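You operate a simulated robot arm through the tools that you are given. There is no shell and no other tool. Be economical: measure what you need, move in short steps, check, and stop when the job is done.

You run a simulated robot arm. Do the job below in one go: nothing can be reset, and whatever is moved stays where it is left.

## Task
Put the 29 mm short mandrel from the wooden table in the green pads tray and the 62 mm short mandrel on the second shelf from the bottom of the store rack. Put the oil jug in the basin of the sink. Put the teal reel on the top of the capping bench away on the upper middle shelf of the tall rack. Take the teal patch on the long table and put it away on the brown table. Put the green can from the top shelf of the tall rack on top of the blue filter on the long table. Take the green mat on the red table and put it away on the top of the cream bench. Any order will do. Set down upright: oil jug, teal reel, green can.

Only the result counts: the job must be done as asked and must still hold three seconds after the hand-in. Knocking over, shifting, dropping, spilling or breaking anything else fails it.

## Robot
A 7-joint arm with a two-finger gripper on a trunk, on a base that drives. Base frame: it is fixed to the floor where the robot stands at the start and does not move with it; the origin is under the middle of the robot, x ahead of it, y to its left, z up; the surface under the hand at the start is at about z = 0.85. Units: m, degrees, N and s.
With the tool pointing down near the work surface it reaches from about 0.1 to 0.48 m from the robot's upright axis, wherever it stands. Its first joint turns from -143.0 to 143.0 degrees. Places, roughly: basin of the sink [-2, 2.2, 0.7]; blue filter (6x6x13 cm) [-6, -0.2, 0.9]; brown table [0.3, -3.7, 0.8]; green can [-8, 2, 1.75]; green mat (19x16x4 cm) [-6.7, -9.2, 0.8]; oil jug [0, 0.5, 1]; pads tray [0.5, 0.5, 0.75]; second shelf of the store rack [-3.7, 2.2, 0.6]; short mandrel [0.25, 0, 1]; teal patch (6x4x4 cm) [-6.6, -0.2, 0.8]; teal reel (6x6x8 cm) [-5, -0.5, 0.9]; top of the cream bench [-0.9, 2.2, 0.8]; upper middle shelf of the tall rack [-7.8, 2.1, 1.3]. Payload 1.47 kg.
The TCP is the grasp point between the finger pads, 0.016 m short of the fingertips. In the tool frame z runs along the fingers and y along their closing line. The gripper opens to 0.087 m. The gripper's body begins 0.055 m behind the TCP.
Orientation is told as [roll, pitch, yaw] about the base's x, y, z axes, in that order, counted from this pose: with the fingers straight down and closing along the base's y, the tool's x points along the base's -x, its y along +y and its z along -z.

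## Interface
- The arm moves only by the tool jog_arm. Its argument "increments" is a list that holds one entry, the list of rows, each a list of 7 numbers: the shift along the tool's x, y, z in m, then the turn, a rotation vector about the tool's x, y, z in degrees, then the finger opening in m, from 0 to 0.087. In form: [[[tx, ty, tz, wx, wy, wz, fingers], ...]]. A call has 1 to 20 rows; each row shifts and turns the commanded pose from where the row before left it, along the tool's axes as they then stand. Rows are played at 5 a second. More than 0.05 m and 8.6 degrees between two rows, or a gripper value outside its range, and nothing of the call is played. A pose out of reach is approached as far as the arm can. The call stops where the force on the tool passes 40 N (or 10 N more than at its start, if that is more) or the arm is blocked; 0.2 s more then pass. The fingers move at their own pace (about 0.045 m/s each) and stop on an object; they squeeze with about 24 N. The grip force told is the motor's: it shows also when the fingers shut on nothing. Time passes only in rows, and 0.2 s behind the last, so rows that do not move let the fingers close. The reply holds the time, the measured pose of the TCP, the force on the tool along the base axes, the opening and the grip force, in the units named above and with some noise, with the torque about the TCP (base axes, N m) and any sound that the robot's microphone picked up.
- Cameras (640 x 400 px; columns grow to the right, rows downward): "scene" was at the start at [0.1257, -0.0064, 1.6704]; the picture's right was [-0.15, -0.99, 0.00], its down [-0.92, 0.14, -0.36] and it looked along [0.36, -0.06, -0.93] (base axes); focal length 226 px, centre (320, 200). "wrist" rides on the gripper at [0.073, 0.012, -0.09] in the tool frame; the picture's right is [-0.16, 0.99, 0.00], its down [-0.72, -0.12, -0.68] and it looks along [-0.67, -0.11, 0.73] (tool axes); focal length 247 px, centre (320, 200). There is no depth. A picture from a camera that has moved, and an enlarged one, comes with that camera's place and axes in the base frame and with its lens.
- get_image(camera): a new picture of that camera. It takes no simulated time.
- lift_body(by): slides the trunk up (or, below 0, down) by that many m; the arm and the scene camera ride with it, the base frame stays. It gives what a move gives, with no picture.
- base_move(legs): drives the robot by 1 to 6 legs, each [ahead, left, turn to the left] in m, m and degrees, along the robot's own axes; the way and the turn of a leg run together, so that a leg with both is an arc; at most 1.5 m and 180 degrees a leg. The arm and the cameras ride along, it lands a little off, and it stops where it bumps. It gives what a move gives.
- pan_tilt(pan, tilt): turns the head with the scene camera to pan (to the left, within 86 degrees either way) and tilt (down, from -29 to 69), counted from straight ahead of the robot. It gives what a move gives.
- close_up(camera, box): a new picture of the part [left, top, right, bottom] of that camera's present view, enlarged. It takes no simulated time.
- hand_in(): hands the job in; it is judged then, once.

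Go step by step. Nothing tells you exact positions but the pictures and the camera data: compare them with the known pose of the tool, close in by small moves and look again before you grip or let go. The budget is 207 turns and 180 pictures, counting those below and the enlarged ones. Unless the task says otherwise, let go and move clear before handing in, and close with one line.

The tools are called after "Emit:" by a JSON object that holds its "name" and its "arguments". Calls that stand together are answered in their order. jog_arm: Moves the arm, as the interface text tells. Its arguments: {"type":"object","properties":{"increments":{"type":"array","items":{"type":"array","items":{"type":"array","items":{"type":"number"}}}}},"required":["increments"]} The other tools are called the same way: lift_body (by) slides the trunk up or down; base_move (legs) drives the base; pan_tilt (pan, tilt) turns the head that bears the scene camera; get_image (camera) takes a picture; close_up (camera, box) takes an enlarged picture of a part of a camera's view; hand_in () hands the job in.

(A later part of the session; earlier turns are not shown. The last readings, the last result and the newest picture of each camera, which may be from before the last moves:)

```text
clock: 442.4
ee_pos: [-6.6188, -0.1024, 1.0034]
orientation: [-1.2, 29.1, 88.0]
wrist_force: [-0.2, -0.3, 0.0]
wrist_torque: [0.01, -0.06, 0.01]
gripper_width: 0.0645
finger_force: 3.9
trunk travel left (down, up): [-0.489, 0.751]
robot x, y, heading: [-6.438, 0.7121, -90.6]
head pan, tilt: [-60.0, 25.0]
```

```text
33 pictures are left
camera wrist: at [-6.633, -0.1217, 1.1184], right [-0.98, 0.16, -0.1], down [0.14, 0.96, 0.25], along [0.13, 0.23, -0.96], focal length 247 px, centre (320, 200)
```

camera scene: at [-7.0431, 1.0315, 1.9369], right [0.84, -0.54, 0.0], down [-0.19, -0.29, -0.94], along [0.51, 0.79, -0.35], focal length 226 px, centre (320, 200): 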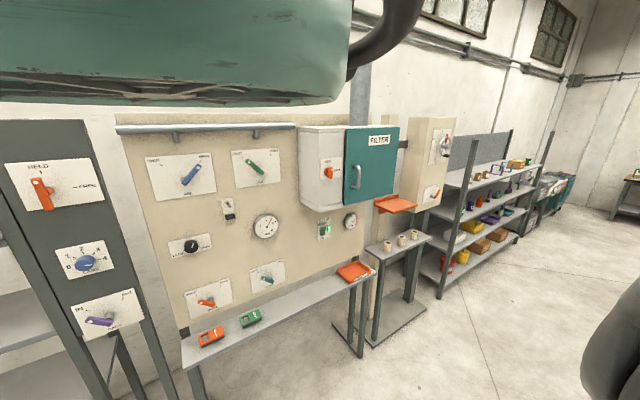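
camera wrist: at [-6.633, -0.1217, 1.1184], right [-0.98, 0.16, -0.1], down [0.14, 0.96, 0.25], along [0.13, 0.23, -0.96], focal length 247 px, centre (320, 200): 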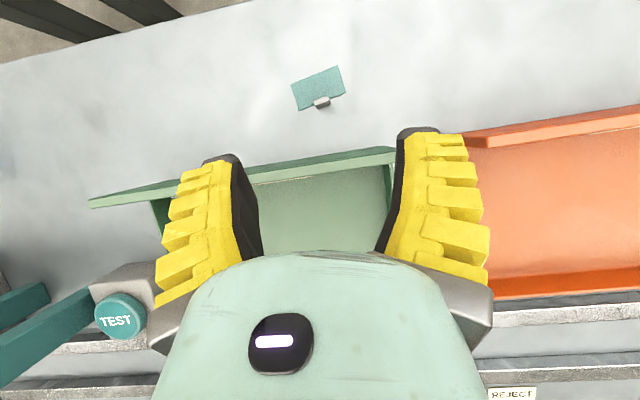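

Tab confirmed at (-6.615, -0.161). Move over it and lower most of the way.

Emit:
{"name": "base_move", "arguments": {"legs": [[0.058, 0.004, 0]]}}

Emit:
{"name": "lift_body", "arguments": {"by": -0.1}}

Emit:
{"name": "get_image", "arguments": {"camera": "wrist"}}

```text
clock: 443.4
ee_pos: [-6.6148, -0.1598, 1.0047]
orientation: [-1.2, 29.1, 87.9]
wrist_force: [0.4, -0.2, -0.4]
wrist_torque: [0.01, -0.03, 0.03]
gripper_width: 0.0647
finger_force: 3.3
trunk travel left (down, up): [-0.489, 0.751]
robot x, y, heading: [-6.4414, 0.6527, -90.3]
head pan, tilt: [-60.0, 25.0]
```

```text
clock: 444.7
ee_pos: [-6.616, -0.1605, 0.9054]
orientation: [-1.2, 29.0, 87.9]
wrist_force: [0.3, 0.9, 0.9]
wrist_torque: [0.01, 0.0, 0.0]
gripper_width: 0.0646
finger_force: 3.8
trunk travel left (down, up): [-0.389, 0.851]
robot x, y, heading: [-6.4397, 0.6532, -90.7]
head pan, tilt: [-60.0, 25.0]
```

```text
32 pictures are left
camera wrist: at [-6.6302, -0.1791, 1.019], right [-0.98, 0.16, -0.1], down [0.14, 0.96, 0.24], along [0.13, 0.23, -0.97], focal length 247 px, centre (320, 200)
```

wrist: 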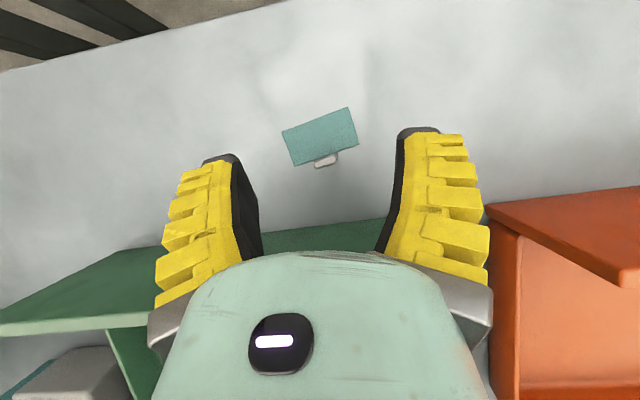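

Emit:
{"name": "base_move", "arguments": {"legs": [[0.005, 0, 0]]}}

Emit:
{"name": "lift_body", "arguments": {"by": -0.045}}

Emit:
{"name": "lift_body", "arguments": {"by": -0.012}}

Emit:
{"name": "get_image", "arguments": {"camera": "wrist"}}

```text
clock: 445.4
ee_pos: [-6.6164, -0.1643, 0.9035]
orientation: [-1.3, 29.2, 87.9]
wrist_force: [0.0, 0.1, 0.2]
wrist_torque: [0.0, 0.02, -0.02]
gripper_width: 0.0644
finger_force: 3.0
trunk travel left (down, up): [-0.389, 0.851]
robot x, y, heading: [-6.4376, 0.6509, -90.5]
head pan, tilt: [-60.0, 25.0]
```

```text
clock: 446.1
ee_pos: [-6.6157, -0.1663, 0.8747]
orientation: [-1.0, 29.9, 88.0]
wrist_force: [0.8, 5.0, 7.0]
wrist_torque: [0.39, -0.1, -0.03]
gripper_width: 0.0645
finger_force: 3.4
trunk travel left (down, up): [-0.351, 0.889]
robot x, y, heading: [-6.4366, 0.6478, -90.6]
head pan, tilt: [-60.0, 25.0]
stopped: the force on the tool passed its limit at 63 N (the readings are from after the stop); the commanded pose is now the measured one
```

```text
clock: 446.5
ee_pos: [-6.6153, -0.167, 0.8745]
orientation: [-0.9, 30.4, 88.0]
wrist_force: [-0.2, 2.0, 6.2]
wrist_torque: [0.35, -0.09, 0.05]
gripper_width: 0.0646
finger_force: 3.4
trunk travel left (down, up): [-0.346, 0.894]
robot x, y, heading: [-6.4373, 0.6497, -90.6]
head pan, tilt: [-60.0, 25.0]
stopped: the force on the tool passed its limit at 51 N (the readings are from after the stop); the commanded pose is now the measured one
```

```text
31 pictures are left
camera wrist: at [-6.6297, -0.1829, 0.9898], right [-0.98, 0.16, -0.09], down [0.14, 0.97, 0.22], along [0.13, 0.2, -0.97], focal length 247 px, centre (320, 200)
```

wrist: 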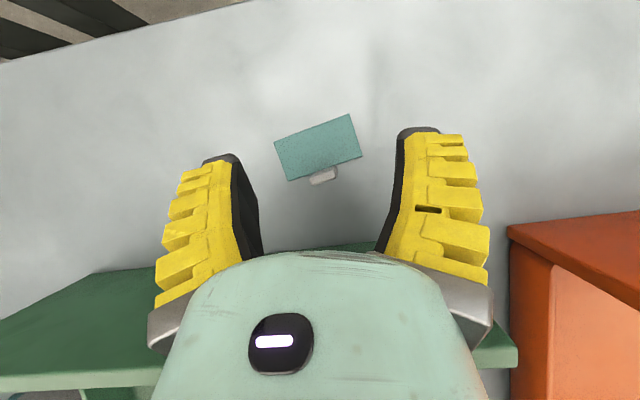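

The hand's underside touched the GOOD sign's top edge. I'll rise and make the tool fully vertical, so only the narrow fingers go down south of the sign.

Emit:
{"name": "lift_body", "arguments": {"by": 0.16}}

Emit:
{"name": "jog_arm", "arguments": {"increments": [[[-0.028, 0, 0, 0, -8, 0, 0.06], [-0.028, 0, 0, 0, -8, 0, 0.06], [-0.028, 0, 0, 0, -8, 0, 0.06], [-0.02, 0, 0, 0, -5.5, 0, 0.06], [0, 0, 0, 0, 0, 0, 0.06]]]}}

Emit:
{"name": "get_image", "arguments": {"camera": "wrist"}}

```text
clock: 448.4
ee_pos: [-6.6149, -0.1639, 1.0334]
orientation: [-1.1, 30.4, 88.0]
wrist_force: [0.7, -0.6, -0.8]
wrist_torque: [0.06, 0.02, 0.01]
gripper_width: 0.0648
finger_force: 3.7
trunk travel left (down, up): [-0.506, 0.734]
robot x, y, heading: [-6.4359, 0.6479, -90.4]
head pan, tilt: [-60.0, 25.0]
```

```text
clock: 449.6
ee_pos: [-6.613, -0.0612, 0.9969]
orientation: [-0.8, 0.7, 88.5]
wrist_force: [-0.1, -0.2, -0.2]
wrist_torque: [-0.02, -0.02, -0.02]
gripper_width: 0.0645
finger_force: 3.1
out of reach, approached as far as the arm can: row 1
trunk travel left (down, up): [-0.506, 0.734]
robot x, y, heading: [-6.4373, 0.6488, -90.6]
head pan, tilt: [-60.0, 25.0]
```

```text
30 pictures are left
camera wrist: at [-6.6272, -0.1327, 1.0878], right [-0.98, 0.18, -0.02], down [0.13, 0.73, 0.67], along [0.14, 0.66, -0.74], focal length 247 px, centre (320, 200)
```

wrist: 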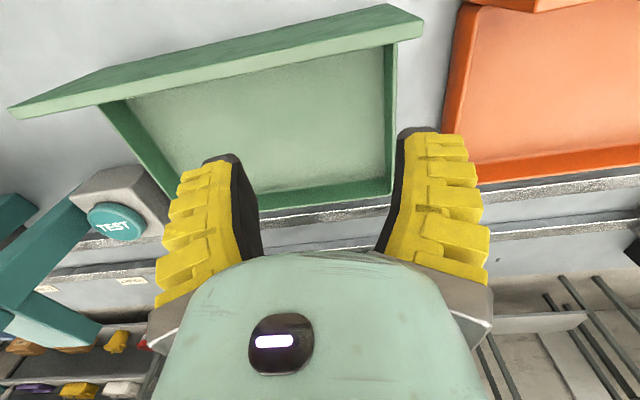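

Vertical now. Move south 10 cm over the tab and lower.

Emit:
{"name": "base_move", "arguments": {"legs": [[0.103, -0.002, 0]]}}

Emit:
{"name": "lift_body", "arguments": {"by": -0.09}}

Emit:
{"name": "get_image", "arguments": {"camera": "wrist"}}

```text
clock: 450.7
ee_pos: [-6.6127, -0.1669, 0.9973]
orientation: [-0.8, 0.9, 88.6]
wrist_force: [-0.8, -1.2, 0.4]
wrist_torque: [-0.01, 0.01, 0.04]
gripper_width: 0.0647
finger_force: 3.2
trunk travel left (down, up): [-0.506, 0.734]
robot x, y, heading: [-6.4386, 0.5463, -90.5]
head pan, tilt: [-60.0, 25.0]
```

```text
clock: 452.0
ee_pos: [-6.6142, -0.1674, 0.9081]
orientation: [-0.8, 0.9, 88.7]
wrist_force: [-0.6, -0.2, 0.0]
wrist_torque: [-0.01, -0.02, -0.01]
gripper_width: 0.0644
finger_force: 2.7
trunk travel left (down, up): [-0.416, 0.824]
robot x, y, heading: [-6.4364, 0.5443, -90.2]
head pan, tilt: [-60.0, 25.0]
```

```text
29 pictures are left
camera wrist: at [-6.6282, -0.2376, 0.9986], right [-0.98, 0.18, -0.02], down [0.12, 0.73, 0.67], along [0.13, 0.66, -0.74], focal length 247 px, centre (320, 200)
```

wrist: 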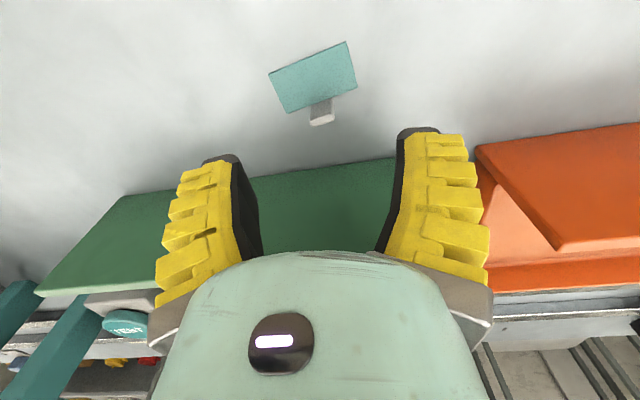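

Aligned. Lower to z 0.848, close on the tab, lift.

Emit:
{"name": "lift_body", "arguments": {"by": -0.05}}

Emit:
{"name": "lift_body", "arguments": {"by": -0.012}}

Emit:
{"name": "jog_arm", "arguments": {"increments": [[[0, 0, 0, 0, 0, 0, 0.045], [0, 0, 0, 0, 0, 0, 0.03], [0, 0, 0, 0, 0, 0, 0.015], [0, 0, 0, 0, 0, 0, 0.0], [0, 0, 0, 0, 0, 0, 0.0], [0, 0, 0, 0, 0, 0, 0.0], [0, 0, 0, 0, 0, 0, 0.0]]]}}

Emit:
{"name": "lift_body", "arguments": {"by": 0.1}}

Emit:
{"name": "get_image", "arguments": {"camera": "wrist"}}

```text
clock: 452.9
ee_pos: [-6.6128, -0.1669, 0.8575]
orientation: [-0.8, 0.9, 88.6]
wrist_force: [-1.2, 0.9, 0.0]
wrist_torque: [-0.01, 0.01, 0.03]
gripper_width: 0.0646
finger_force: 3.4
trunk travel left (down, up): [-0.366, 0.874]
robot x, y, heading: [-6.4386, 0.5475, -90.2]
head pan, tilt: [-60.0, 25.0]
```

```text
clock: 453.5
ee_pos: [-6.6139, -0.1671, 0.8445]
orientation: [-0.9, 0.8, 88.7]
wrist_force: [-0.9, 0.3, 0.8]
wrist_torque: [0.05, 0.03, -0.02]
gripper_width: 0.0644
finger_force: 3.3
trunk travel left (down, up): [-0.354, 0.886]
robot x, y, heading: [-6.442, 0.5427, -90.2]
head pan, tilt: [-60.0, 25.0]
```

```text
clock: 455.1
ee_pos: [-6.6126, -0.1663, 0.8451]
orientation: [-0.8, 0.9, 88.6]
wrist_force: [-0.2, 1.2, 1.5]
wrist_torque: [0.04, -0.02, -0.03]
gripper_width: 0.0062
finger_force: 23.4
trunk travel left (down, up): [-0.354, 0.886]
robot x, y, heading: [-6.4426, 0.5476, -90.4]
head pan, tilt: [-60.0, 25.0]
```

```text
clock: 456.4
ee_pos: [-6.6128, -0.1666, 0.9438]
orientation: [-0.8, 0.8, 88.6]
wrist_force: [-0.4, 0.3, 1.2]
wrist_torque: [0.0, -0.01, 0.01]
gripper_width: 0.0
finger_force: 24.0
trunk travel left (down, up): [-0.454, 0.786]
robot x, y, heading: [-6.439, 0.5436, -90.4]
head pan, tilt: [-60.0, 25.0]
```

```text
28 pictures are left
camera wrist: at [-6.6282, -0.2373, 1.036], right [-0.98, 0.18, -0.02], down [0.12, 0.73, 0.67], along [0.13, 0.66, -0.74], focal length 247 px, centre (320, 200)
```

wrist: 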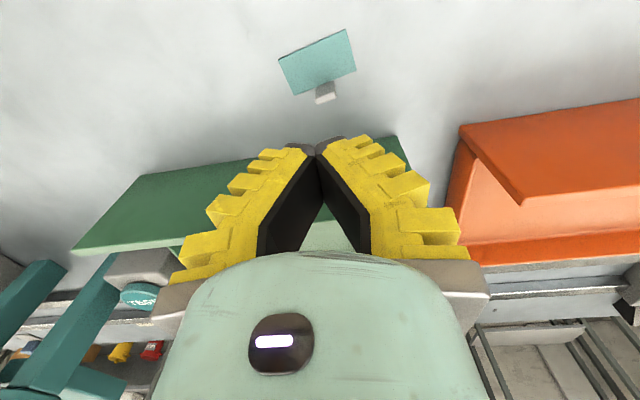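

The grip only pinched the tab's edge and slipped; the tab is really at about (-6.618, -0.175). Shift 9 mm south and 4 mm, lower a little deeper and regrip.

Emit:
{"name": "jog_arm", "arguments": {"increments": [[[0, 0, 0, 0, 0, 0, 0.03], [0, 0, 0, 0, 0, 0, 0.05], [0, 0, 0, 0, 0, 0, 0.05], [0, 0, 0, 0, 0, 0, 0.05]]]}}

Emit:
{"name": "base_move", "arguments": {"legs": [[0.01, -0.005, 0]]}}

Emit:
{"name": "lift_body", "arguments": {"by": -0.085}}

Emit:
{"name": "get_image", "arguments": {"camera": "wrist"}}

```text
clock: 457.4
ee_pos: [-6.6126, -0.1667, 0.9448]
orientation: [-0.8, 0.8, 88.6]
wrist_force: [-0.2, 0.0, 0.6]
wrist_torque: [-0.02, -0.01, -0.03]
gripper_width: 0.055
finger_force: 3.9
trunk travel left (down, up): [-0.454, 0.786]
robot x, y, heading: [-6.4387, 0.5435, -90.4]
head pan, tilt: [-60.0, 25.0]
```

```text
clock: 458.2
ee_pos: [-6.6179, -0.1786, 0.9443]
orientation: [-0.8, 0.9, 88.6]
wrist_force: [0.3, 0.7, -0.5]
wrist_torque: [0.0, 0.01, -0.01]
gripper_width: 0.0553
finger_force: 3.8
trunk travel left (down, up): [-0.454, 0.786]
robot x, y, heading: [-6.4437, 0.5357, -90.5]
head pan, tilt: [-60.0, 25.0]
```

```text
clock: 459.4
ee_pos: [-6.6181, -0.1761, 0.8615]
orientation: [-0.8, 0.9, 88.7]
wrist_force: [0.6, 0.0, 0.0]
wrist_torque: [-0.02, 0.01, -0.01]
gripper_width: 0.0555
finger_force: 4.0
trunk travel left (down, up): [-0.369, 0.871]
robot x, y, heading: [-6.4459, 0.5352, -90.4]
head pan, tilt: [-60.0, 25.0]
```

```text
27 pictures are left
camera wrist: at [-6.6331, -0.2477, 0.9516], right [-0.98, 0.18, -0.02], down [0.12, 0.73, 0.67], along [0.13, 0.66, -0.74], focal length 247 px, centre (320, 200)
```

wrist: 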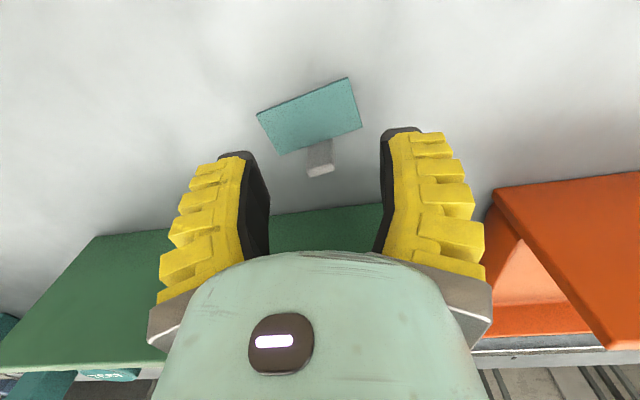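

Tab top is at z 0.843; the fingertips need to go nearly to the table. Lower to TCP ≈ 0.834 and close again.

Emit:
{"name": "lift_body", "arguments": {"by": -0.022}}

Emit:
{"name": "lift_body", "arguments": {"by": -0.005}}

Emit:
{"name": "jog_arm", "arguments": {"increments": [[[0, 0, 0, 0, 0, 0, 0.04], [0, 0, 0, 0, 0, 0, 0.03], [0, 0, 0, 0, 0, 0, 0.02], [0, 0, 0, 0, 0, 0, 0.0], [0, 0, 0, 0, 0, 0, 0.0], [0, 0, 0, 0, 0, 0, 0.0], [0, 0, 0, 0, 0, 0, 0.0]]]}}

Emit:
{"name": "lift_body", "arguments": {"by": 0.03}}

Emit:
{"name": "get_image", "arguments": {"camera": "wrist"}}

```text
clock: 460.1
ee_pos: [-6.6188, -0.1767, 0.8382]
orientation: [-0.8, 0.9, 88.6]
wrist_force: [-0.4, -0.2, -0.1]
wrist_torque: [0.04, 0.01, -0.01]
gripper_width: 0.0552
finger_force: 4.0
trunk travel left (down, up): [-0.347, 0.893]
robot x, y, heading: [-6.4482, 0.5338, -90.2]
head pan, tilt: [-60.0, 25.0]
```

```text
clock: 460.6
ee_pos: [-6.6171, -0.1774, 0.8337]
orientation: [-0.7, 0.7, 88.6]
wrist_force: [0.2, 0.0, -0.2]
wrist_torque: [-0.05, -0.03, 0.02]
gripper_width: 0.0555
finger_force: 3.9
trunk travel left (down, up): [-0.342, 0.898]
robot x, y, heading: [-6.4476, 0.5349, -90.2]
head pan, tilt: [-60.0, 25.0]
```

```text
clock: 462.2
ee_pos: [-6.6178, -0.1765, 0.8326]
orientation: [-0.8, 0.6, 88.6]
wrist_force: [0.1, -0.4, 0.0]
wrist_torque: [-0.01, 0.0, 0.01]
gripper_width: 0.0001
finger_force: 23.9
trunk travel left (down, up): [-0.342, 0.898]
robot x, y, heading: [-6.4446, 0.5364, -90.2]
head pan, tilt: [-60.0, 25.0]
```

```text
clock: 463.0
ee_pos: [-6.6174, -0.1757, 0.8627]
orientation: [-0.8, 0.8, 88.6]
wrist_force: [-0.4, 0.3, 0.1]
wrist_torque: [-0.01, -0.02, -0.02]
gripper_width: 0.0001
finger_force: 23.7
trunk travel left (down, up): [-0.372, 0.868]
robot x, y, heading: [-6.444, 0.5359, -90.4]
head pan, tilt: [-60.0, 25.0]
```

```text
26 pictures are left
camera wrist: at [-6.6331, -0.2472, 0.954], right [-0.98, 0.18, -0.02], down [0.12, 0.73, 0.67], along [0.13, 0.66, -0.74], focal length 247 px, centre (320, 200)
```

wrist: 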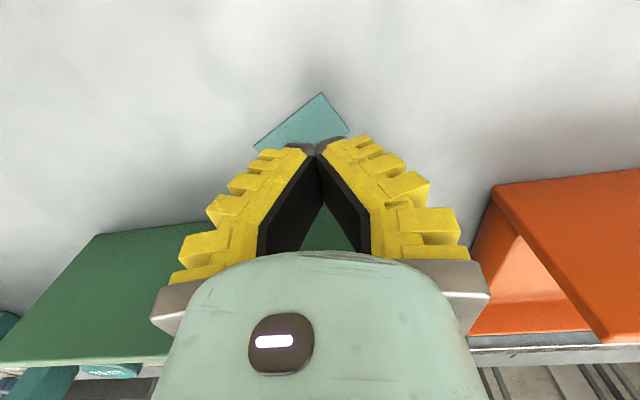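

The tab slid out and the plate has turned. I'll rise, open, and look at its new pose.

Emit:
{"name": "lift_body", "arguments": {"by": 0.06}}

Emit:
{"name": "jog_arm", "arguments": {"increments": [[[0, 0, 0, 0, 0, 0, 0.04], [0, 0, 0, 0, 0, 0, 0.06], [0, 0, 0, 0, 0, 0, 0.06], [0, 0, 0, 0, 0, 0, 0.06]]]}}

Emit:
{"name": "close_up", "arguments": {"camera": "wrist", "box": [220, 60, 420, 200]}}

```text
clock: 464.0
ee_pos: [-6.6183, -0.1769, 0.9216]
orientation: [-0.8, 0.8, 88.6]
wrist_force: [-0.7, -0.1, 0.4]
wrist_torque: [-0.02, 0.0, -0.02]
gripper_width: 0.0002
finger_force: 24.2
trunk travel left (down, up): [-0.432, 0.808]
robot x, y, heading: [-6.4435, 0.533, -90.4]
head pan, tilt: [-60.0, 25.0]
```

```text
clock: 465.0
ee_pos: [-6.6182, -0.1773, 0.9235]
orientation: [-0.8, 0.8, 88.6]
wrist_force: [-0.1, 0.3, -1.0]
wrist_torque: [0.01, -0.02, -0.05]
gripper_width: 0.0646
finger_force: 2.9
trunk travel left (down, up): [-0.432, 0.808]
robot x, y, heading: [-6.4444, 0.5332, -90.2]
head pan, tilt: [-60.0, 25.0]
```

```text
2.86 times, centred on (320, 130) of wrist
camera zoom: at [-6.6331, -0.2475, 1.0143], right [-0.98, 0.18, -0.02], down [0.12, 0.73, 0.67], along [0.13, 0.66, -0.74], focal length 706 px, centre (320, 400)
```

zoom: 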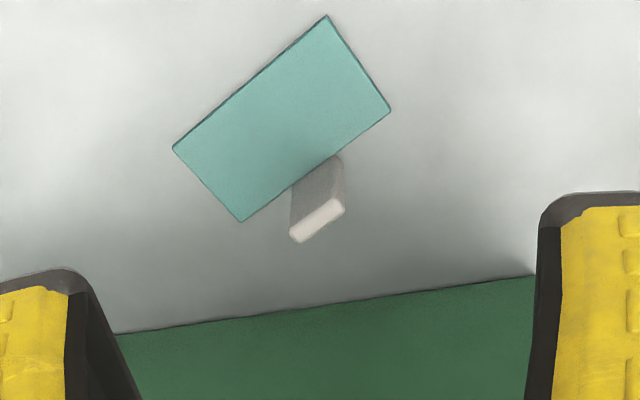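

Now it's clear: the tab is a thin blade centred at (-6.6135, -0.158), its face running along 27.5°. I'll rotate the gripper 61° to pinch across its thickness, opened only 3.5 cm to stay clear of the sign.

Emit:
{"name": "jog_arm", "arguments": {"increments": [[[0, 0, 0, 0, 0, 7.7, 0.05], [0, 0, 0, 0, 0, 7.7, 0.04], [0, 0, 0, 0, 0, 7.7, 0.035], [0, 0, 0, 0, 0, 7.7, 0.035], [0, 0, 0, 0, 0, 7.7, 0.035], [0, 0, 0, 0, 0, 7.7, 0.035], [0, 0, 0, 0, 0, 7.7, 0.035], [0, 0, 0, 0, 0, 7.2, 0.035], [0, 0, 0, 0, 0, 0, 0.035]]]}}

Emit:
{"name": "base_move", "arguments": {"legs": [[-0.019, 0.004, 0]]}}

Emit:
{"name": "get_image", "arguments": {"camera": "wrist"}}

```text
clock: 466.0
ee_pos: [-6.6215, -0.1409, 0.9089]
orientation: [-1.6, 2.6, 58.1]
wrist_force: [-3.2, -11.5, 1.6]
wrist_torque: [0.05, -0.02, 0.46]
gripper_width: 0.0391
finger_force: 3.1
out of reach, approached as far as the arm can: row 2, 3, 4, 5
trunk travel left (down, up): [-0.432, 0.808]
robot x, y, heading: [-6.4445, 0.5371, -90.4]
head pan, tilt: [-60.0, 25.0]
stopped in row 5: the force on the tool passed its limit at 61 N (the readings are from after the stop); the commanded pose is now the measured one
```

```text
clock: 466.8
ee_pos: [-6.6211, -0.1401, 0.9116]
orientation: [-2.1, 4.4, 59.0]
wrist_force: [-3.4, -14.0, -2.3]
wrist_torque: [-0.07, -0.01, 0.58]
gripper_width: 0.0386
finger_force: 2.8
trunk travel left (down, up): [-0.432, 0.808]
robot x, y, heading: [-6.4415, 0.5432, -90.5]
head pan, tilt: [-60.0, 25.0]
stopped in leg 1: the force on the tool passed its limit at 51 N (the readings are from after the stop); the commanded pose is now the measured one
```

```text
24 pictures are left
camera wrist: at [-6.6679, -0.1884, 1.007], right [-0.77, 0.64, -0.05], down [0.48, 0.62, 0.63], along [0.43, 0.46, -0.78], focal length 247 px, centre (320, 200)
```

wrist: 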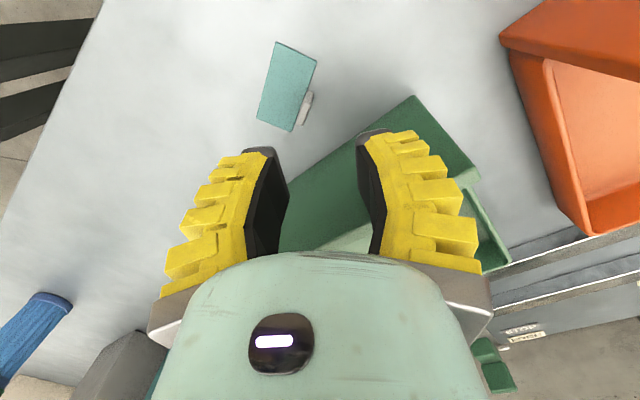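

The arm drifted and a finger pressed on the sign. I'll rise straight up at once and check the tray.

Emit:
{"name": "lift_body", "arguments": {"by": 0.12}}

Emit:
{"name": "get_image", "arguments": {"camera": "wrist"}}

```text
clock: 468.3
ee_pos: [-6.6198, -0.1349, 1.0284]
orientation: [-1.9, 3.7, 58.7]
wrist_force: [-0.3, 0.1, 0.0]
wrist_torque: [0.01, -0.01, -0.01]
gripper_width: 0.041
finger_force: 4.1
trunk travel left (down, up): [-0.552, 0.688]
robot x, y, heading: [-6.4427, 0.5432, -90.2]
head pan, tilt: [-60.0, 25.0]
```

```text
23 pictures are left
camera wrist: at [-6.6681, -0.1843, 1.1231], right [-0.76, 0.65, -0.04], down [0.48, 0.61, 0.64], along [0.44, 0.46, -0.77], focal length 247 px, centre (320, 200)
```

wrist: 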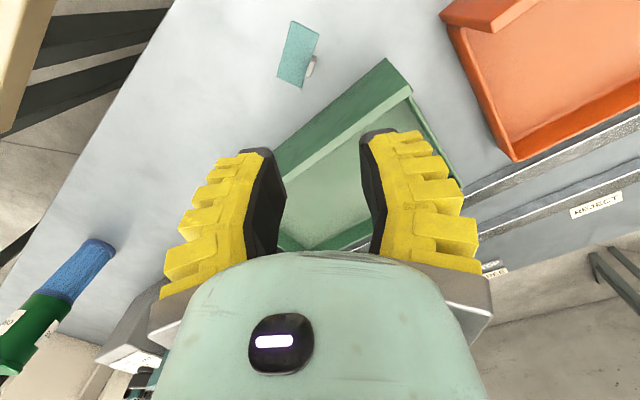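

The tray is where it was within a few millimetres. The gripper is now within 31° of the blade's normal, which will self-align. I'll place it over the tab at (-6.615, -0.158), lower and close.

Emit:
{"name": "base_move", "arguments": {"legs": [[0.0235, 0.005, 0]]}}

Emit:
{"name": "lift_body", "arguments": {"by": -0.15}}

Emit:
{"name": "get_image", "arguments": {"camera": "wrist"}}

```text
clock: 469.1
ee_pos: [-6.6153, -0.1598, 1.0294]
orientation: [-1.9, 3.7, 58.7]
wrist_force: [0.2, -0.1, 0.0]
wrist_torque: [0.01, 0.0, 0.02]
gripper_width: 0.0411
finger_force: 4.6
trunk travel left (down, up): [-0.552, 0.688]
robot x, y, heading: [-6.4392, 0.5241, -90.3]
head pan, tilt: [-60.0, 25.0]
```

```text
clock: 470.9
ee_pos: [-6.6145, -0.1594, 0.8784]
orientation: [-1.9, 3.6, 58.7]
wrist_force: [-0.1, 0.8, 0.4]
wrist_torque: [-0.03, 0.01, 0.0]
gripper_width: 0.041
finger_force: 4.0
trunk travel left (down, up): [-0.402, 0.838]
robot x, y, heading: [-6.4389, 0.5198, -90.3]
head pan, tilt: [-60.0, 25.0]
```

```text
22 pictures are left
camera wrist: at [-6.663, -0.2083, 0.9736], right [-0.76, 0.65, -0.04], down [0.48, 0.61, 0.64], along [0.44, 0.46, -0.77], focal length 247 px, centre (320, 200)
```

wrist: 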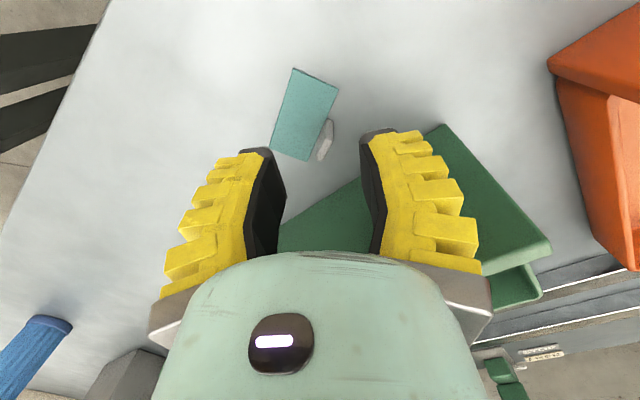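

Emit:
{"name": "lift_body", "arguments": {"by": -0.04}}

Emit:
{"name": "jog_arm", "arguments": {"increments": [[[0, 0, 0, 0, 0, 0, 0.03], [0, 0, 0, 0, 0, 0, 0.02], [0, 0, 0, 0, 0, 0, 0.01], [0, 0, 0, 0, 0, 0, 0.0], [0, 0, 0, 0, 0, 0, 0.0], [0, 0, 0, 0, 0, 0, 0.0], [0, 0, 0, 0, 0, 0, 0.0]]]}}

Emit:
{"name": "lift_body", "arguments": {"by": 0.05}}

Emit:
{"name": "get_image", "arguments": {"camera": "wrist"}}

```text
clock: 471.6
ee_pos: [-6.6164, -0.1601, 0.8488]
orientation: [-1.9, 4.0, 58.7]
wrist_force: [-0.8, 0.4, 6.4]
wrist_torque: [0.39, -0.17, 0.0]
gripper_width: 0.0407
finger_force: 4.8
trunk travel left (down, up): [-0.367, 0.873]
robot x, y, heading: [-6.4376, 0.5174, -90.1]
head pan, tilt: [-60.0, 25.0]
stopped: the force on the tool passed its limit at 66 N (the readings are from after the stop); the commanded pose is now the measured one
```

```text
clock: 473.2
ee_pos: [-6.6163, -0.1586, 0.848]
orientation: [-1.9, 3.9, 58.6]
wrist_force: [-1.6, -1.5, 3.9]
wrist_torque: [0.31, -0.1, 0.02]
gripper_width: 0.0
finger_force: 24.4
trunk travel left (down, up): [-0.367, 0.873]
robot x, y, heading: [-6.4375, 0.5219, -90.6]
head pan, tilt: [-60.0, 25.0]
```

```text
clock: 474.1
ee_pos: [-6.615, -0.1584, 0.8973]
orientation: [-1.9, 3.7, 58.6]
wrist_force: [-0.5, 0.2, -0.1]
wrist_torque: [-0.02, 0.03, 0.03]
gripper_width: 0.0
finger_force: 23.8
trunk travel left (down, up): [-0.417, 0.823]
robot x, y, heading: [-6.4334, 0.5176, -90.2]
head pan, tilt: [-60.0, 25.0]
```

```text
21 pictures are left
camera wrist: at [-6.6629, -0.2071, 0.9918], right [-0.76, 0.65, -0.04], down [0.48, 0.61, 0.64], along [0.44, 0.46, -0.77], focal length 247 px, centre (320, 200)
```

wrist: 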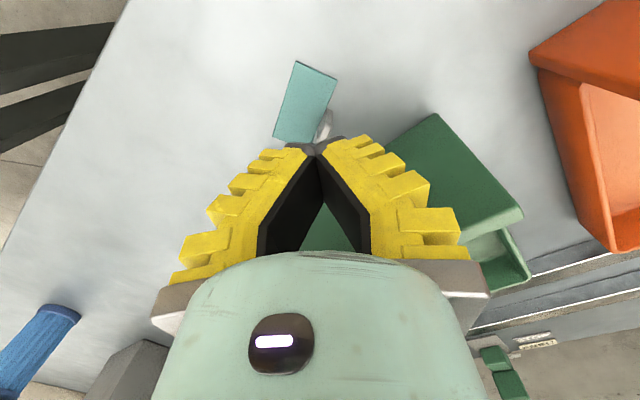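

The back of the hand touched the sign again before the tips reached the tab. Earlier, 1 cm further south was fine, so I'll use TCP y ≈ -0.172; the blade still falls within the finger width.

Emit:
{"name": "jog_arm", "arguments": {"increments": [[[0, 0, -0.01, 0, 0, 0, 0.02], [0, 0, 0, 0, 0, 0, 0.035], [0, 0, 0, 0, 0, 0, 0.035], [0, 0, 0, 0, 0, 0, 0.035]]]}}

Emit:
{"name": "base_move", "arguments": {"legs": [[0.0135, -0.007, 0]]}}

Emit:
{"name": "lift_body", "arguments": {"by": -0.05}}

Emit:
{"name": "lift_body", "arguments": {"by": -0.018}}

Emit:
{"name": "get_image", "arguments": {"camera": "wrist"}}

```text
clock: 475.1
ee_pos: [-6.6158, -0.1569, 0.9072]
orientation: [-1.9, 3.6, 58.5]
wrist_force: [0.1, 0.4, 0.1]
wrist_torque: [0.0, 0.01, 0.0]
gripper_width: 0.041
finger_force: 4.1
trunk travel left (down, up): [-0.417, 0.823]
robot x, y, heading: [-6.4356, 0.5158, -90.1]
head pan, tilt: [-60.0, 25.0]
```

```text
clock: 475.9
ee_pos: [-6.6228, -0.1712, 0.9065]
orientation: [-1.9, 3.8, 58.6]
wrist_force: [0.4, 0.0, 0.0]
wrist_torque: [0.02, 0.01, 0.02]
gripper_width: 0.0404
finger_force: 4.0
trunk travel left (down, up): [-0.417, 0.823]
robot x, y, heading: [-6.4422, 0.5099, -90.2]
head pan, tilt: [-60.0, 25.0]
```

```text
clock: 476.8
ee_pos: [-6.6225, -0.1716, 0.8578]
orientation: [-1.9, 3.8, 58.6]
wrist_force: [-0.3, 0.4, -0.2]
wrist_torque: [0.03, -0.01, -0.03]
gripper_width: 0.0409
finger_force: 4.3
trunk travel left (down, up): [-0.367, 0.873]
robot x, y, heading: [-6.4443, 0.5076, -90.4]
head pan, tilt: [-60.0, 25.0]
```

```text
clock: 477.4
ee_pos: [-6.6216, -0.1705, 0.8384]
orientation: [-2.0, 3.7, 58.6]
wrist_force: [-0.3, -0.4, 0.0]
wrist_torque: [0.04, 0.0, -0.01]
gripper_width: 0.0408
finger_force: 4.3
trunk travel left (down, up): [-0.349, 0.891]
robot x, y, heading: [-6.4449, 0.5098, -90.4]
head pan, tilt: [-60.0, 25.0]
```

```text
20 pictures are left
camera wrist: at [-6.6695, -0.2196, 0.933], right [-0.76, 0.65, -0.04], down [0.48, 0.61, 0.64], along [0.44, 0.46, -0.77], focal length 247 px, centre (320, 200)
```

wrist: 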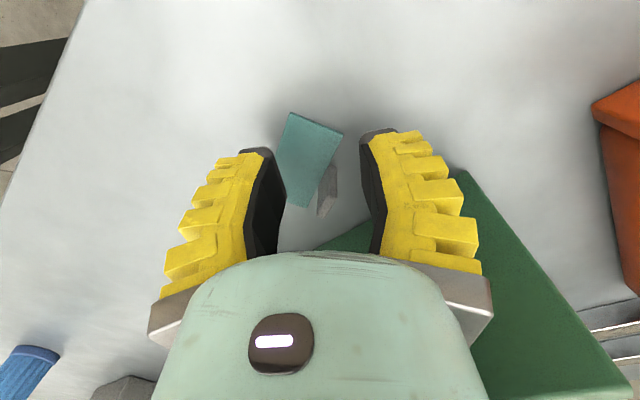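

The blade is squarely between the fingers now, with no contact. Lower 4 mm more, close, lift.

Emit:
{"name": "lift_body", "arguments": {"by": -0.004}}

Emit:
{"name": "jog_arm", "arguments": {"increments": [[[0, 0, 0, 0, 0, 0, 0.03], [0, 0, 0, 0, 0, 0, 0.02], [0, 0, 0, 0, 0, 0, 0.01], [0, 0, 0, 0, 0, 0, 0.0], [0, 0, 0, 0, 0, 0, 0.0], [0, 0, 0, 0, 0, 0, 0.0], [0, 0, 0, 0, 0, 0, 0.0]]]}}

Emit:
{"name": "lift_body", "arguments": {"by": 0.2}}

Emit:
{"name": "get_image", "arguments": {"camera": "wrist"}}

```text
clock: 477.9
ee_pos: [-6.621, -0.1708, 0.8337]
orientation: [-2.0, 3.8, 58.5]
wrist_force: [-0.6, -0.6, -0.7]
wrist_torque: [0.0, 0.0, 0.0]
gripper_width: 0.041
finger_force: 4.2
trunk travel left (down, up): [-0.345, 0.895]
robot x, y, heading: [-6.4451, 0.5071, -90.6]
head pan, tilt: [-60.0, 25.0]
```

```text
clock: 479.6
ee_pos: [-6.6215, -0.1711, 0.8339]
orientation: [-1.9, 3.7, 58.6]
wrist_force: [-0.4, 0.5, 1.1]
wrist_torque: [0.01, 0.0, 0.01]
gripper_width: 0.0
finger_force: 23.9
trunk travel left (down, up): [-0.345, 0.895]
robot x, y, heading: [-6.4464, 0.511, -90.3]
head pan, tilt: [-60.0, 25.0]
```

```text
clock: 481.7
ee_pos: [-6.6233, -0.1705, 1.035]
orientation: [-1.8, 3.7, 58.6]
wrist_force: [-0.2, -0.1, -0.3]
wrist_torque: [0.03, 0.02, -0.01]
gripper_width: 0.0001
finger_force: 23.8
trunk travel left (down, up): [-0.545, 0.695]
robot x, y, heading: [-6.447, 0.5078, -90.1]
head pan, tilt: [-60.0, 25.0]
```

```text
19 pictures are left
camera wrist: at [-6.6704, -0.22, 1.1294], right [-0.76, 0.65, -0.04], down [0.48, 0.61, 0.64], along [0.44, 0.46, -0.77], focal length 247 px, centre (320, 200)
```

wrist: 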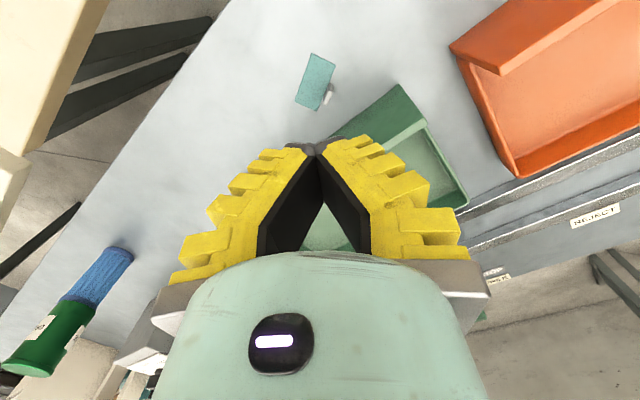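

Still missed: only the narrow fingertip centre pinches, and the sign keeps me 1 cm short. I'll press the closed tips lightly on the plate and drag the patch ~5 cm south, clear of the sign.

Emit:
{"name": "base_move", "arguments": {"legs": [[0.0125, 0.019, 0]]}}

Emit:
{"name": "lift_body", "arguments": {"by": -0.193}}

Emit:
{"name": "lift_body", "arguments": {"by": -0.005}}

Emit:
{"name": "lift_body", "arguments": {"by": -0.004}}

Emit:
{"name": "lift_body", "arguments": {"by": -0.003}}

```text
clock: 482.5
ee_pos: [-6.6027, -0.1836, 1.0372]
orientation: [-2.1, 3.7, 58.7]
wrist_force: [0.7, 0.0, -0.1]
wrist_torque: [0.04, 0.0, -0.04]
gripper_width: 0.0002
finger_force: 23.5
trunk travel left (down, up): [-0.545, 0.695]
robot x, y, heading: [-6.4294, 0.4949, -90.0]
head pan, tilt: [-60.0, 25.0]
```

```text
clock: 484.6
ee_pos: [-6.6033, -0.1847, 0.8425]
orientation: [-1.9, 3.8, 58.7]
wrist_force: [0.1, 0.2, 0.2]
wrist_torque: [0.04, -0.03, 0.0]
gripper_width: 0.0
finger_force: 24.2
trunk travel left (down, up): [-0.352, 0.888]
robot x, y, heading: [-6.4235, 0.4938, -90.2]
head pan, tilt: [-60.0, 25.0]
```

```text
clock: 485.2
ee_pos: [-6.6032, -0.1841, 0.8386]
orientation: [-1.9, 3.7, 58.7]
wrist_force: [0.3, 0.3, 0.2]
wrist_torque: [-0.02, 0.04, -0.01]
gripper_width: 0.0
finger_force: 24.7
trunk travel left (down, up): [-0.347, 0.893]
robot x, y, heading: [-6.4275, 0.4922, -90.5]
head pan, tilt: [-60.0, 25.0]
```

```text
clock: 485.7
ee_pos: [-6.6029, -0.1839, 0.8332]
orientation: [-1.9, 3.8, 58.7]
wrist_force: [-0.3, 0.1, -0.2]
wrist_torque: [0.01, 0.02, -0.03]
gripper_width: 0.0002
finger_force: 24.0
trunk travel left (down, up): [-0.343, 0.897]
robot x, y, heading: [-6.4243, 0.4951, -90.4]
head pan, tilt: [-60.0, 25.0]
```

```text
clock: 486.2
ee_pos: [-6.6029, -0.1827, 0.8291]
orientation: [-2.0, 3.7, 58.8]
wrist_force: [0.1, -0.4, 0.9]
wrist_torque: [0.02, 0.04, -0.03]
gripper_width: 0.0
finger_force: 24.1
trunk travel left (down, up): [-0.34, 0.9]
robot x, y, heading: [-6.4266, 0.4926, -90.5]
head pan, tilt: [-60.0, 25.0]
```

No contact yet, so the table is lower than I assumed. Continue down in small steps to find the plate.

Emit:
{"name": "lift_body", "arguments": {"by": -0.005}}

Emit:
{"name": "lift_body", "arguments": {"by": -0.005}}

Emit:
{"name": "lift_body", "arguments": {"by": -0.004}}

Emit:
{"name": "lift_body", "arguments": {"by": -0.004}}

Emit:
{"name": "get_image", "arguments": {"camera": "wrist"}}

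```text
clock: 486.8
ee_pos: [-6.6013, -0.1829, 0.8244]
orientation: [-2.0, 3.6, 58.7]
wrist_force: [0.7, 0.6, -0.3]
wrist_torque: [-0.01, -0.01, 0.0]
gripper_width: 0.0
finger_force: 24.0
trunk travel left (down, up): [-0.335, 0.905]
robot x, y, heading: [-6.4278, 0.4937, -90.2]
head pan, tilt: [-60.0, 25.0]
```

```text
clock: 487.3
ee_pos: [-6.601, -0.1843, 0.8229]
orientation: [-2.0, 3.7, 58.7]
wrist_force: [-0.6, -0.6, -0.3]
wrist_torque: [0.01, -0.04, 0.02]
gripper_width: 0.0
finger_force: 24.1
trunk travel left (down, up): [-0.33, 0.91]
robot x, y, heading: [-6.427, 0.4968, -90.2]
head pan, tilt: [-60.0, 25.0]
```

```text
clock: 487.8
ee_pos: [-6.6008, -0.1832, 0.8233]
orientation: [-2.0, 3.7, 58.6]
wrist_force: [-0.7, -0.3, 0.2]
wrist_torque: [-0.01, -0.01, -0.01]
gripper_width: 0.0
finger_force: 23.9
trunk travel left (down, up): [-0.326, 0.914]
robot x, y, heading: [-6.4274, 0.4934, -89.8]
head pan, tilt: [-60.0, 25.0]
```

```text
clock: 488.4
ee_pos: [-6.6006, -0.1831, 0.8223]
orientation: [-2.0, 3.7, 58.8]
wrist_force: [0.4, -0.2, -0.8]
wrist_torque: [0.0, -0.01, 0.04]
gripper_width: 0.0002
finger_force: 23.6
trunk travel left (down, up): [-0.322, 0.918]
robot x, y, heading: [-6.4262, 0.4921, -90.3]
head pan, tilt: [-60.0, 25.0]
```

```text
18 pictures are left
camera wrist: at [-6.649, -0.2325, 0.9171], right [-0.76, 0.65, -0.04], down [0.48, 0.61, 0.64], along [0.44, 0.46, -0.77], focal length 247 px, centre (320, 200)
```

wrist: 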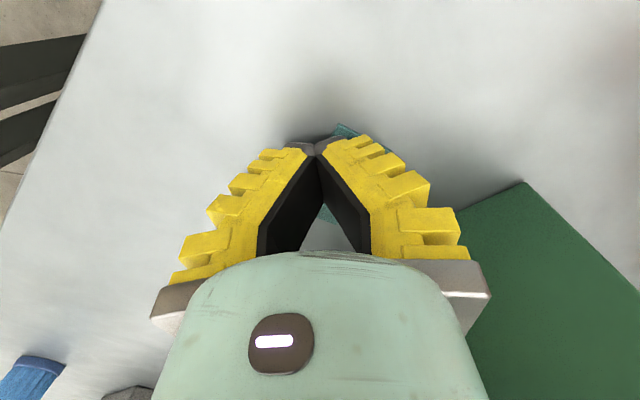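

The TCP stalls without tool force, so the trunk's front is likely resting on the table edge. Relieve it at once, then use the arm itself to press down.

Emit:
{"name": "lift_body", "arguments": {"by": 0.03}}

Emit:
{"name": "jog_arm", "arguments": {"increments": [[[0, 0, 0.01, 0, 0, 0, 0.0], [0, 0, 0.01, 0, 0, 0, 0.0], [0, 0, 0.005, 0, 0, 0, 0.0], [0, 0, 0.005, 0, 0, 0, 0.0], [0, 0, 0.004, 0, 0, 0, 0.0], [0, 0, 0.004, 0, 0, 0, 0.0], [0, 0, 0, 0, 0, 0, 0.0]]]}}

```text
clock: 489.1
ee_pos: [-6.6034, -0.183, 0.84]
orientation: [-1.9, 3.8, 58.8]
wrist_force: [-0.7, 0.4, 0.0]
wrist_torque: [-0.03, 0.02, 0.03]
gripper_width: 0.0
finger_force: 24.3
trunk travel left (down, up): [-0.352, 0.888]
robot x, y, heading: [-6.4263, 0.4932, -90.3]
head pan, tilt: [-60.0, 25.0]
```

```text
clock: 490.2
ee_pos: [-6.6042, -0.1885, 0.817]
orientation: [-2.0, 4.4, 58.4]
wrist_force: [3.4, 4.1, 19.5]
wrist_torque: [0.35, 0.05, -0.08]
gripper_width: 0.0058
finger_force: 23.8
trunk travel left (down, up): [-0.352, 0.888]
robot x, y, heading: [-6.4306, 0.497, -90.2]
head pan, tilt: [-60.0, 25.0]
stopped in row 5: the force on the tool passed its limit at 46 N (the readings are from after the stop); the commanded pose is now the measured one
```

Contact at tip z ≈ 0.80 with about 20 N. Drag south 4.5 cm.

Emit:
{"name": "base_move", "arguments": {"legs": [[0.045, 0, 0]]}}

Emit:
{"name": "lift_body", "arguments": {"by": 0.12}}

Emit:
{"name": "get_image", "arguments": {"camera": "wrist"}}

```text
clock: 491.0
ee_pos: [-6.6053, -0.1936, 0.8181]
orientation: [-2.2, 4.6, 58.4]
wrist_force: [0.7, -1.0, 5.9]
wrist_torque: [0.07, 0.08, -0.02]
gripper_width: 0.0
finger_force: 24.3
trunk travel left (down, up): [-0.352, 0.888]
robot x, y, heading: [-6.4274, 0.4875, -90.5]
head pan, tilt: [-60.0, 25.0]
stopped in leg 1: the force on the tool passed its limit at 54 N (the readings are from after the stop); the commanded pose is now the measured one
```

```text
clock: 492.5
ee_pos: [-6.605, -0.1924, 0.9362]
orientation: [-2.0, 4.3, 58.2]
wrist_force: [0.2, 0.1, 0.1]
wrist_torque: [-0.03, -0.01, -0.01]
gripper_width: 0.0
finger_force: 23.9
trunk travel left (down, up): [-0.472, 0.768]
robot x, y, heading: [-6.4248, 0.486, -90.3]
head pan, tilt: [-60.0, 25.0]
```

```text
17 pictures are left
camera wrist: at [-6.6524, -0.2391, 1.0308], right [-0.76, 0.65, -0.05], down [0.48, 0.61, 0.63], along [0.44, 0.45, -0.78], focal length 247 px, centre (320, 200)
```

wrist: 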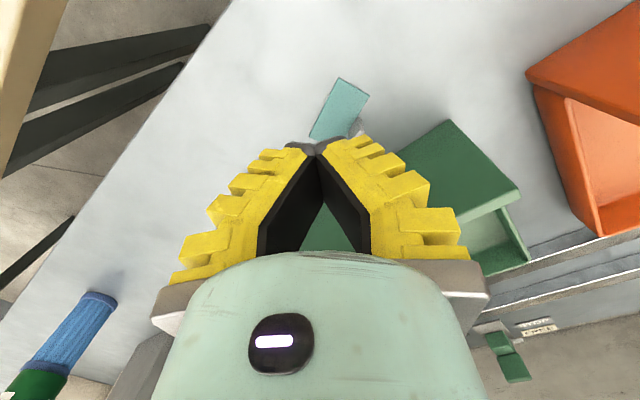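

Only 5 mm gained. Better idea: open wider with the blade near the north-west finger, so closing sweeps it to the centre while the hand stays clear of the sign. Target TCP (-6.591, -0.1755), z 0.823.

Emit:
{"name": "jog_arm", "arguments": {"increments": [[[0, 0, 0, 0, 0, 0, 0.02], [0, 0, 0, 0, 0, 0, 0.04], [0, 0, 0, 0, 0, 0, 0.058], [0, 0, 0, 0, 0, 0, 0.058], [0, 0, 0, 0, 0, 0, 0.058]]]}}

Emit:
{"name": "base_move", "arguments": {"legs": [[-0.016, 0.014, 0]]}}

Emit:
{"name": "lift_body", "arguments": {"by": -0.08}}

Emit:
{"name": "get_image", "arguments": {"camera": "wrist"}}

```text
clock: 493.7
ee_pos: [-6.6053, -0.1917, 0.9365]
orientation: [-1.9, 4.3, 58.3]
wrist_force: [0.4, 0.2, 0.5]
wrist_torque: [0.0, 0.0, -0.01]
gripper_width: 0.0626
finger_force: 3.2
trunk travel left (down, up): [-0.472, 0.768]
robot x, y, heading: [-6.4253, 0.4882, -90.4]
head pan, tilt: [-60.0, 25.0]
```

```text
clock: 494.5
ee_pos: [-6.5903, -0.1757, 0.9359]
orientation: [-2.0, 4.3, 58.1]
wrist_force: [0.2, -0.3, -0.1]
wrist_torque: [0.0, 0.0, 0.01]
gripper_width: 0.0629
finger_force: 2.6
trunk travel left (down, up): [-0.472, 0.768]
robot x, y, heading: [-6.4136, 0.5082, -90.4]
head pan, tilt: [-60.0, 25.0]
```

```text
clock: 495.6
ee_pos: [-6.591, -0.1768, 0.8575]
orientation: [-2.0, 4.3, 58.2]
wrist_force: [-0.1, -0.5, 0.5]
wrist_torque: [0.01, -0.01, 0.02]
gripper_width: 0.0627
finger_force: 3.2
trunk travel left (down, up): [-0.392, 0.848]
robot x, y, heading: [-6.4123, 0.5055, -90.2]
head pan, tilt: [-60.0, 25.0]
```

```text
16 pictures are left
camera wrist: at [-6.6386, -0.2235, 0.9513], right [-0.76, 0.65, -0.05], down [0.48, 0.61, 0.63], along [0.44, 0.45, -0.78], focal length 247 px, centre (320, 200)
```

wrist: 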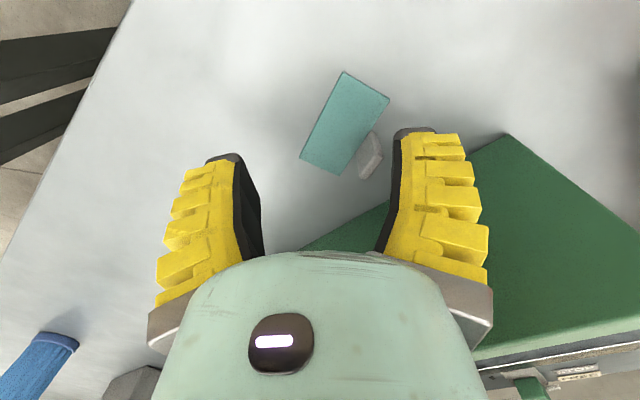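

The blade would be under the finger edge; shift 7 mm west and 3 mm north, then lower and close.

Emit:
{"name": "base_move", "arguments": {"legs": [[-0.003, -0.007, 0]]}}

Emit:
{"name": "lift_body", "arguments": {"by": -0.02}}

Emit:
{"name": "lift_body", "arguments": {"by": -0.013}}

Emit:
{"name": "get_image", "arguments": {"camera": "wrist"}}

```text
clock: 496.4
ee_pos: [-6.5972, -0.173, 0.855]
orientation: [-2.0, 4.4, 58.3]
wrist_force: [-0.4, 1.0, 0.6]
wrist_torque: [0.04, -0.01, 0.0]
gripper_width: 0.0629
finger_force: 3.6
trunk travel left (down, up): [-0.392, 0.848]
robot x, y, heading: [-6.4215, 0.5092, -90.6]
head pan, tilt: [-60.0, 25.0]
```

```text
clock: 497.0
ee_pos: [-6.5969, -0.173, 0.8353]
orientation: [-2.1, 4.3, 58.4]
wrist_force: [0.6, 0.0, -0.2]
wrist_torque: [0.02, 0.02, 0.0]
gripper_width: 0.0627
finger_force: 3.6
trunk travel left (down, up): [-0.372, 0.868]
robot x, y, heading: [-6.4162, 0.5053, -90.4]
head pan, tilt: [-60.0, 25.0]
```

```text
clock: 497.6
ee_pos: [-6.599, -0.1725, 0.8228]
orientation: [-2.1, 4.3, 58.2]
wrist_force: [0.7, -1.3, -0.1]
wrist_torque: [0.02, 0.03, 0.02]
gripper_width: 0.0626
finger_force: 2.8
trunk travel left (down, up): [-0.359, 0.881]
robot x, y, heading: [-6.4205, 0.5054, -90.2]
head pan, tilt: [-60.0, 25.0]
```

```text
15 pictures are left
camera wrist: at [-6.6462, -0.2201, 0.9182], right [-0.76, 0.65, -0.05], down [0.49, 0.61, 0.63], along [0.44, 0.45, -0.78], focal length 247 px, centre (320, 200)
```

wrist: 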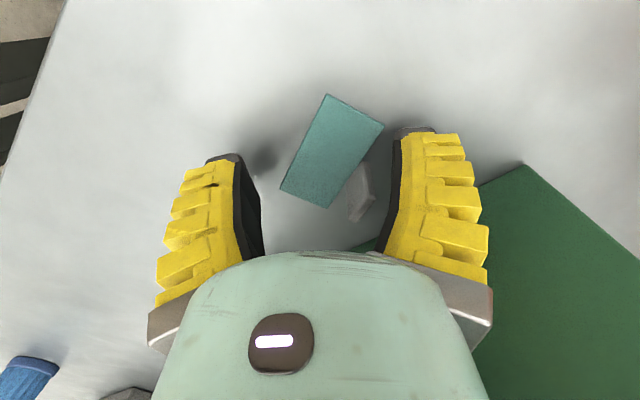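

The blade is inside the fingers, no contact. Close and check.

Emit:
{"name": "jog_arm", "arguments": {"increments": [[[0, 0, 0, 0, 0, 0, 0.04], [0, 0, 0, 0, 0, 0, 0.03], [0, 0, 0, 0, 0, 0, 0.02], [0, 0, 0, 0, 0, 0, 0.01], [0, 0, 0, 0, 0, 0, 0.0], [0, 0, 0, 0, 0, 0, 0.0], [0, 0, 0, 0, 0, 0, 0.0], [0, 0, 0, 0, 0, 0, 0.0]]]}}

Emit:
{"name": "lift_body", "arguments": {"by": 0.1}}

Emit:
{"name": "get_image", "arguments": {"camera": "wrist"}}

```text
clock: 499.4
ee_pos: [-6.5988, -0.1723, 0.823]
orientation: [-2.0, 4.1, 58.2]
wrist_force: [0.3, 0.1, 0.1]
wrist_torque: [0.03, -0.03, 0.01]
gripper_width: 0.0001
finger_force: 24.0
trunk travel left (down, up): [-0.359, 0.881]
robot x, y, heading: [-6.4203, 0.5063, -90.4]
head pan, tilt: [-60.0, 25.0]
```

```text
clock: 500.8
ee_pos: [-6.5982, -0.1716, 0.9212]
orientation: [-2.0, 4.2, 58.2]
wrist_force: [0.6, 0.2, 0.0]
wrist_torque: [0.0, -0.02, 0.02]
gripper_width: 0.0001
finger_force: 24.2
trunk travel left (down, up): [-0.459, 0.781]
robot x, y, heading: [-6.4202, 0.5054, -90.4]
head pan, tilt: [-60.0, 25.0]
```

```text
14 pictures are left
camera wrist: at [-6.6451, -0.2203, 1.0178], right [-0.76, 0.65, -0.05], down [0.48, 0.61, 0.63], along [0.44, 0.45, -0.78], focal length 247 px, centre (320, 200)
```

wrist: 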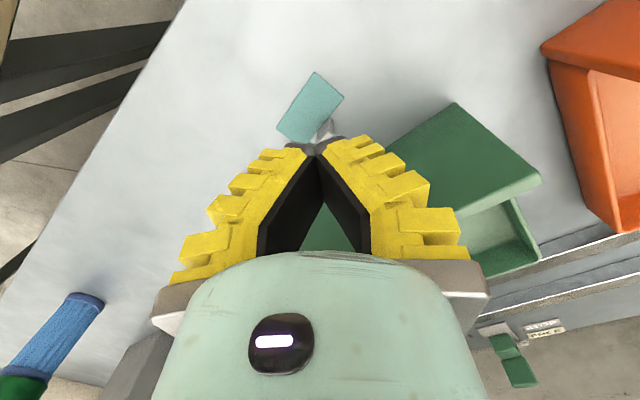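

The back of the hand is what bulges toward the sign in this yaw. The plate now lies along x, so I'll rotate the gripper the other way by 120° (closing along y), putting the bulge to the west.

Emit:
{"name": "lift_body", "arguments": {"by": 0.1}}

Emit:
{"name": "jog_arm", "arguments": {"increments": [[[0, 0, 0, 0, 0, -7.5, 0.02], [0, 0, 0, 0, 0, -7.5, 0.03], [0, 0, 0, 0, 0, -7.5, 0.045], [0, 0, 0, 0, 0, -7.5, 0.045], [0, 0, 0, 0, 0, -7.5, 0.045], [0, 0, 0, 0, 0, -7.5, 0.045], [0, 0, 0, 0, 0, -7.5, 0.045], [0, 0, 0, 0, 0, -7.5, 0.045], [0, 0, 0, 0, 0, -7.5, 0.045], [0, 0, 0, 0, 0, -7.5, 0.045], [0, 0, 0, 0, 0, -7.5, 0.045], [0, 0, 0, 0, 0, -7.5, 0.045], [0, 0, 0, 0, 0, -7.5, 0.045], [0, 0, 0, 0, 0, -7.5, 0.045], [0, 0, 0, 0, 0, -7.5, 0.045], [0, 0, 0, 0, 0, -7.5, 0.045], [0, 0, 0, 0, 0, 0, 0.045]]]}}

Emit:
{"name": "get_image", "arguments": {"camera": "wrist"}}

```text
clock: 502.1
ee_pos: [-6.5973, -0.1731, 1.0224]
orientation: [-2.1, 4.3, 58.3]
wrist_force: [0.5, -0.1, -0.9]
wrist_torque: [0.01, -0.03, 0.01]
gripper_width: 0.0
finger_force: 24.3
trunk travel left (down, up): [-0.559, 0.681]
robot x, y, heading: [-6.4185, 0.5078, -90.2]
head pan, tilt: [-60.0, 25.0]
```

```text
clock: 505.7
ee_pos: [-6.5967, -0.174, 1.0227]
orientation: [4.7, -0.4, 178.5]
wrist_force: [0.5, -0.1, -0.9]
wrist_torque: [0.0, 0.04, -0.01]
gripper_width: 0.0503
finger_force: 3.7
trunk travel left (down, up): [-0.559, 0.681]
robot x, y, heading: [-6.4179, 0.5084, -90.2]
head pan, tilt: [-60.0, 25.0]
```

```text
13 pictures are left
camera wrist: at [-6.5242, -0.1785, 1.1132], right [-0.18, -0.98, 0.08], down [-0.71, 0.19, 0.67], along [-0.68, 0.07, -0.73], focal length 247 px, centre (320, 200)
```

wrist: 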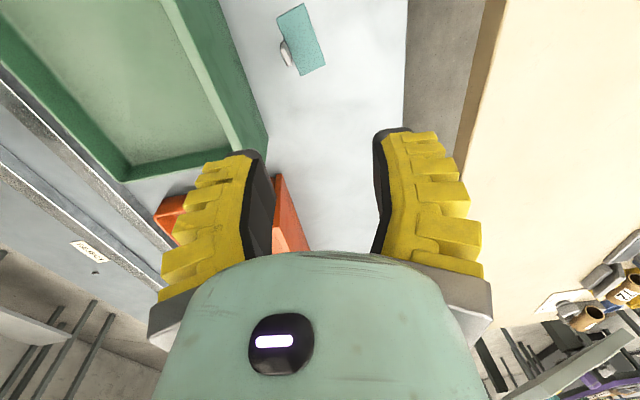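

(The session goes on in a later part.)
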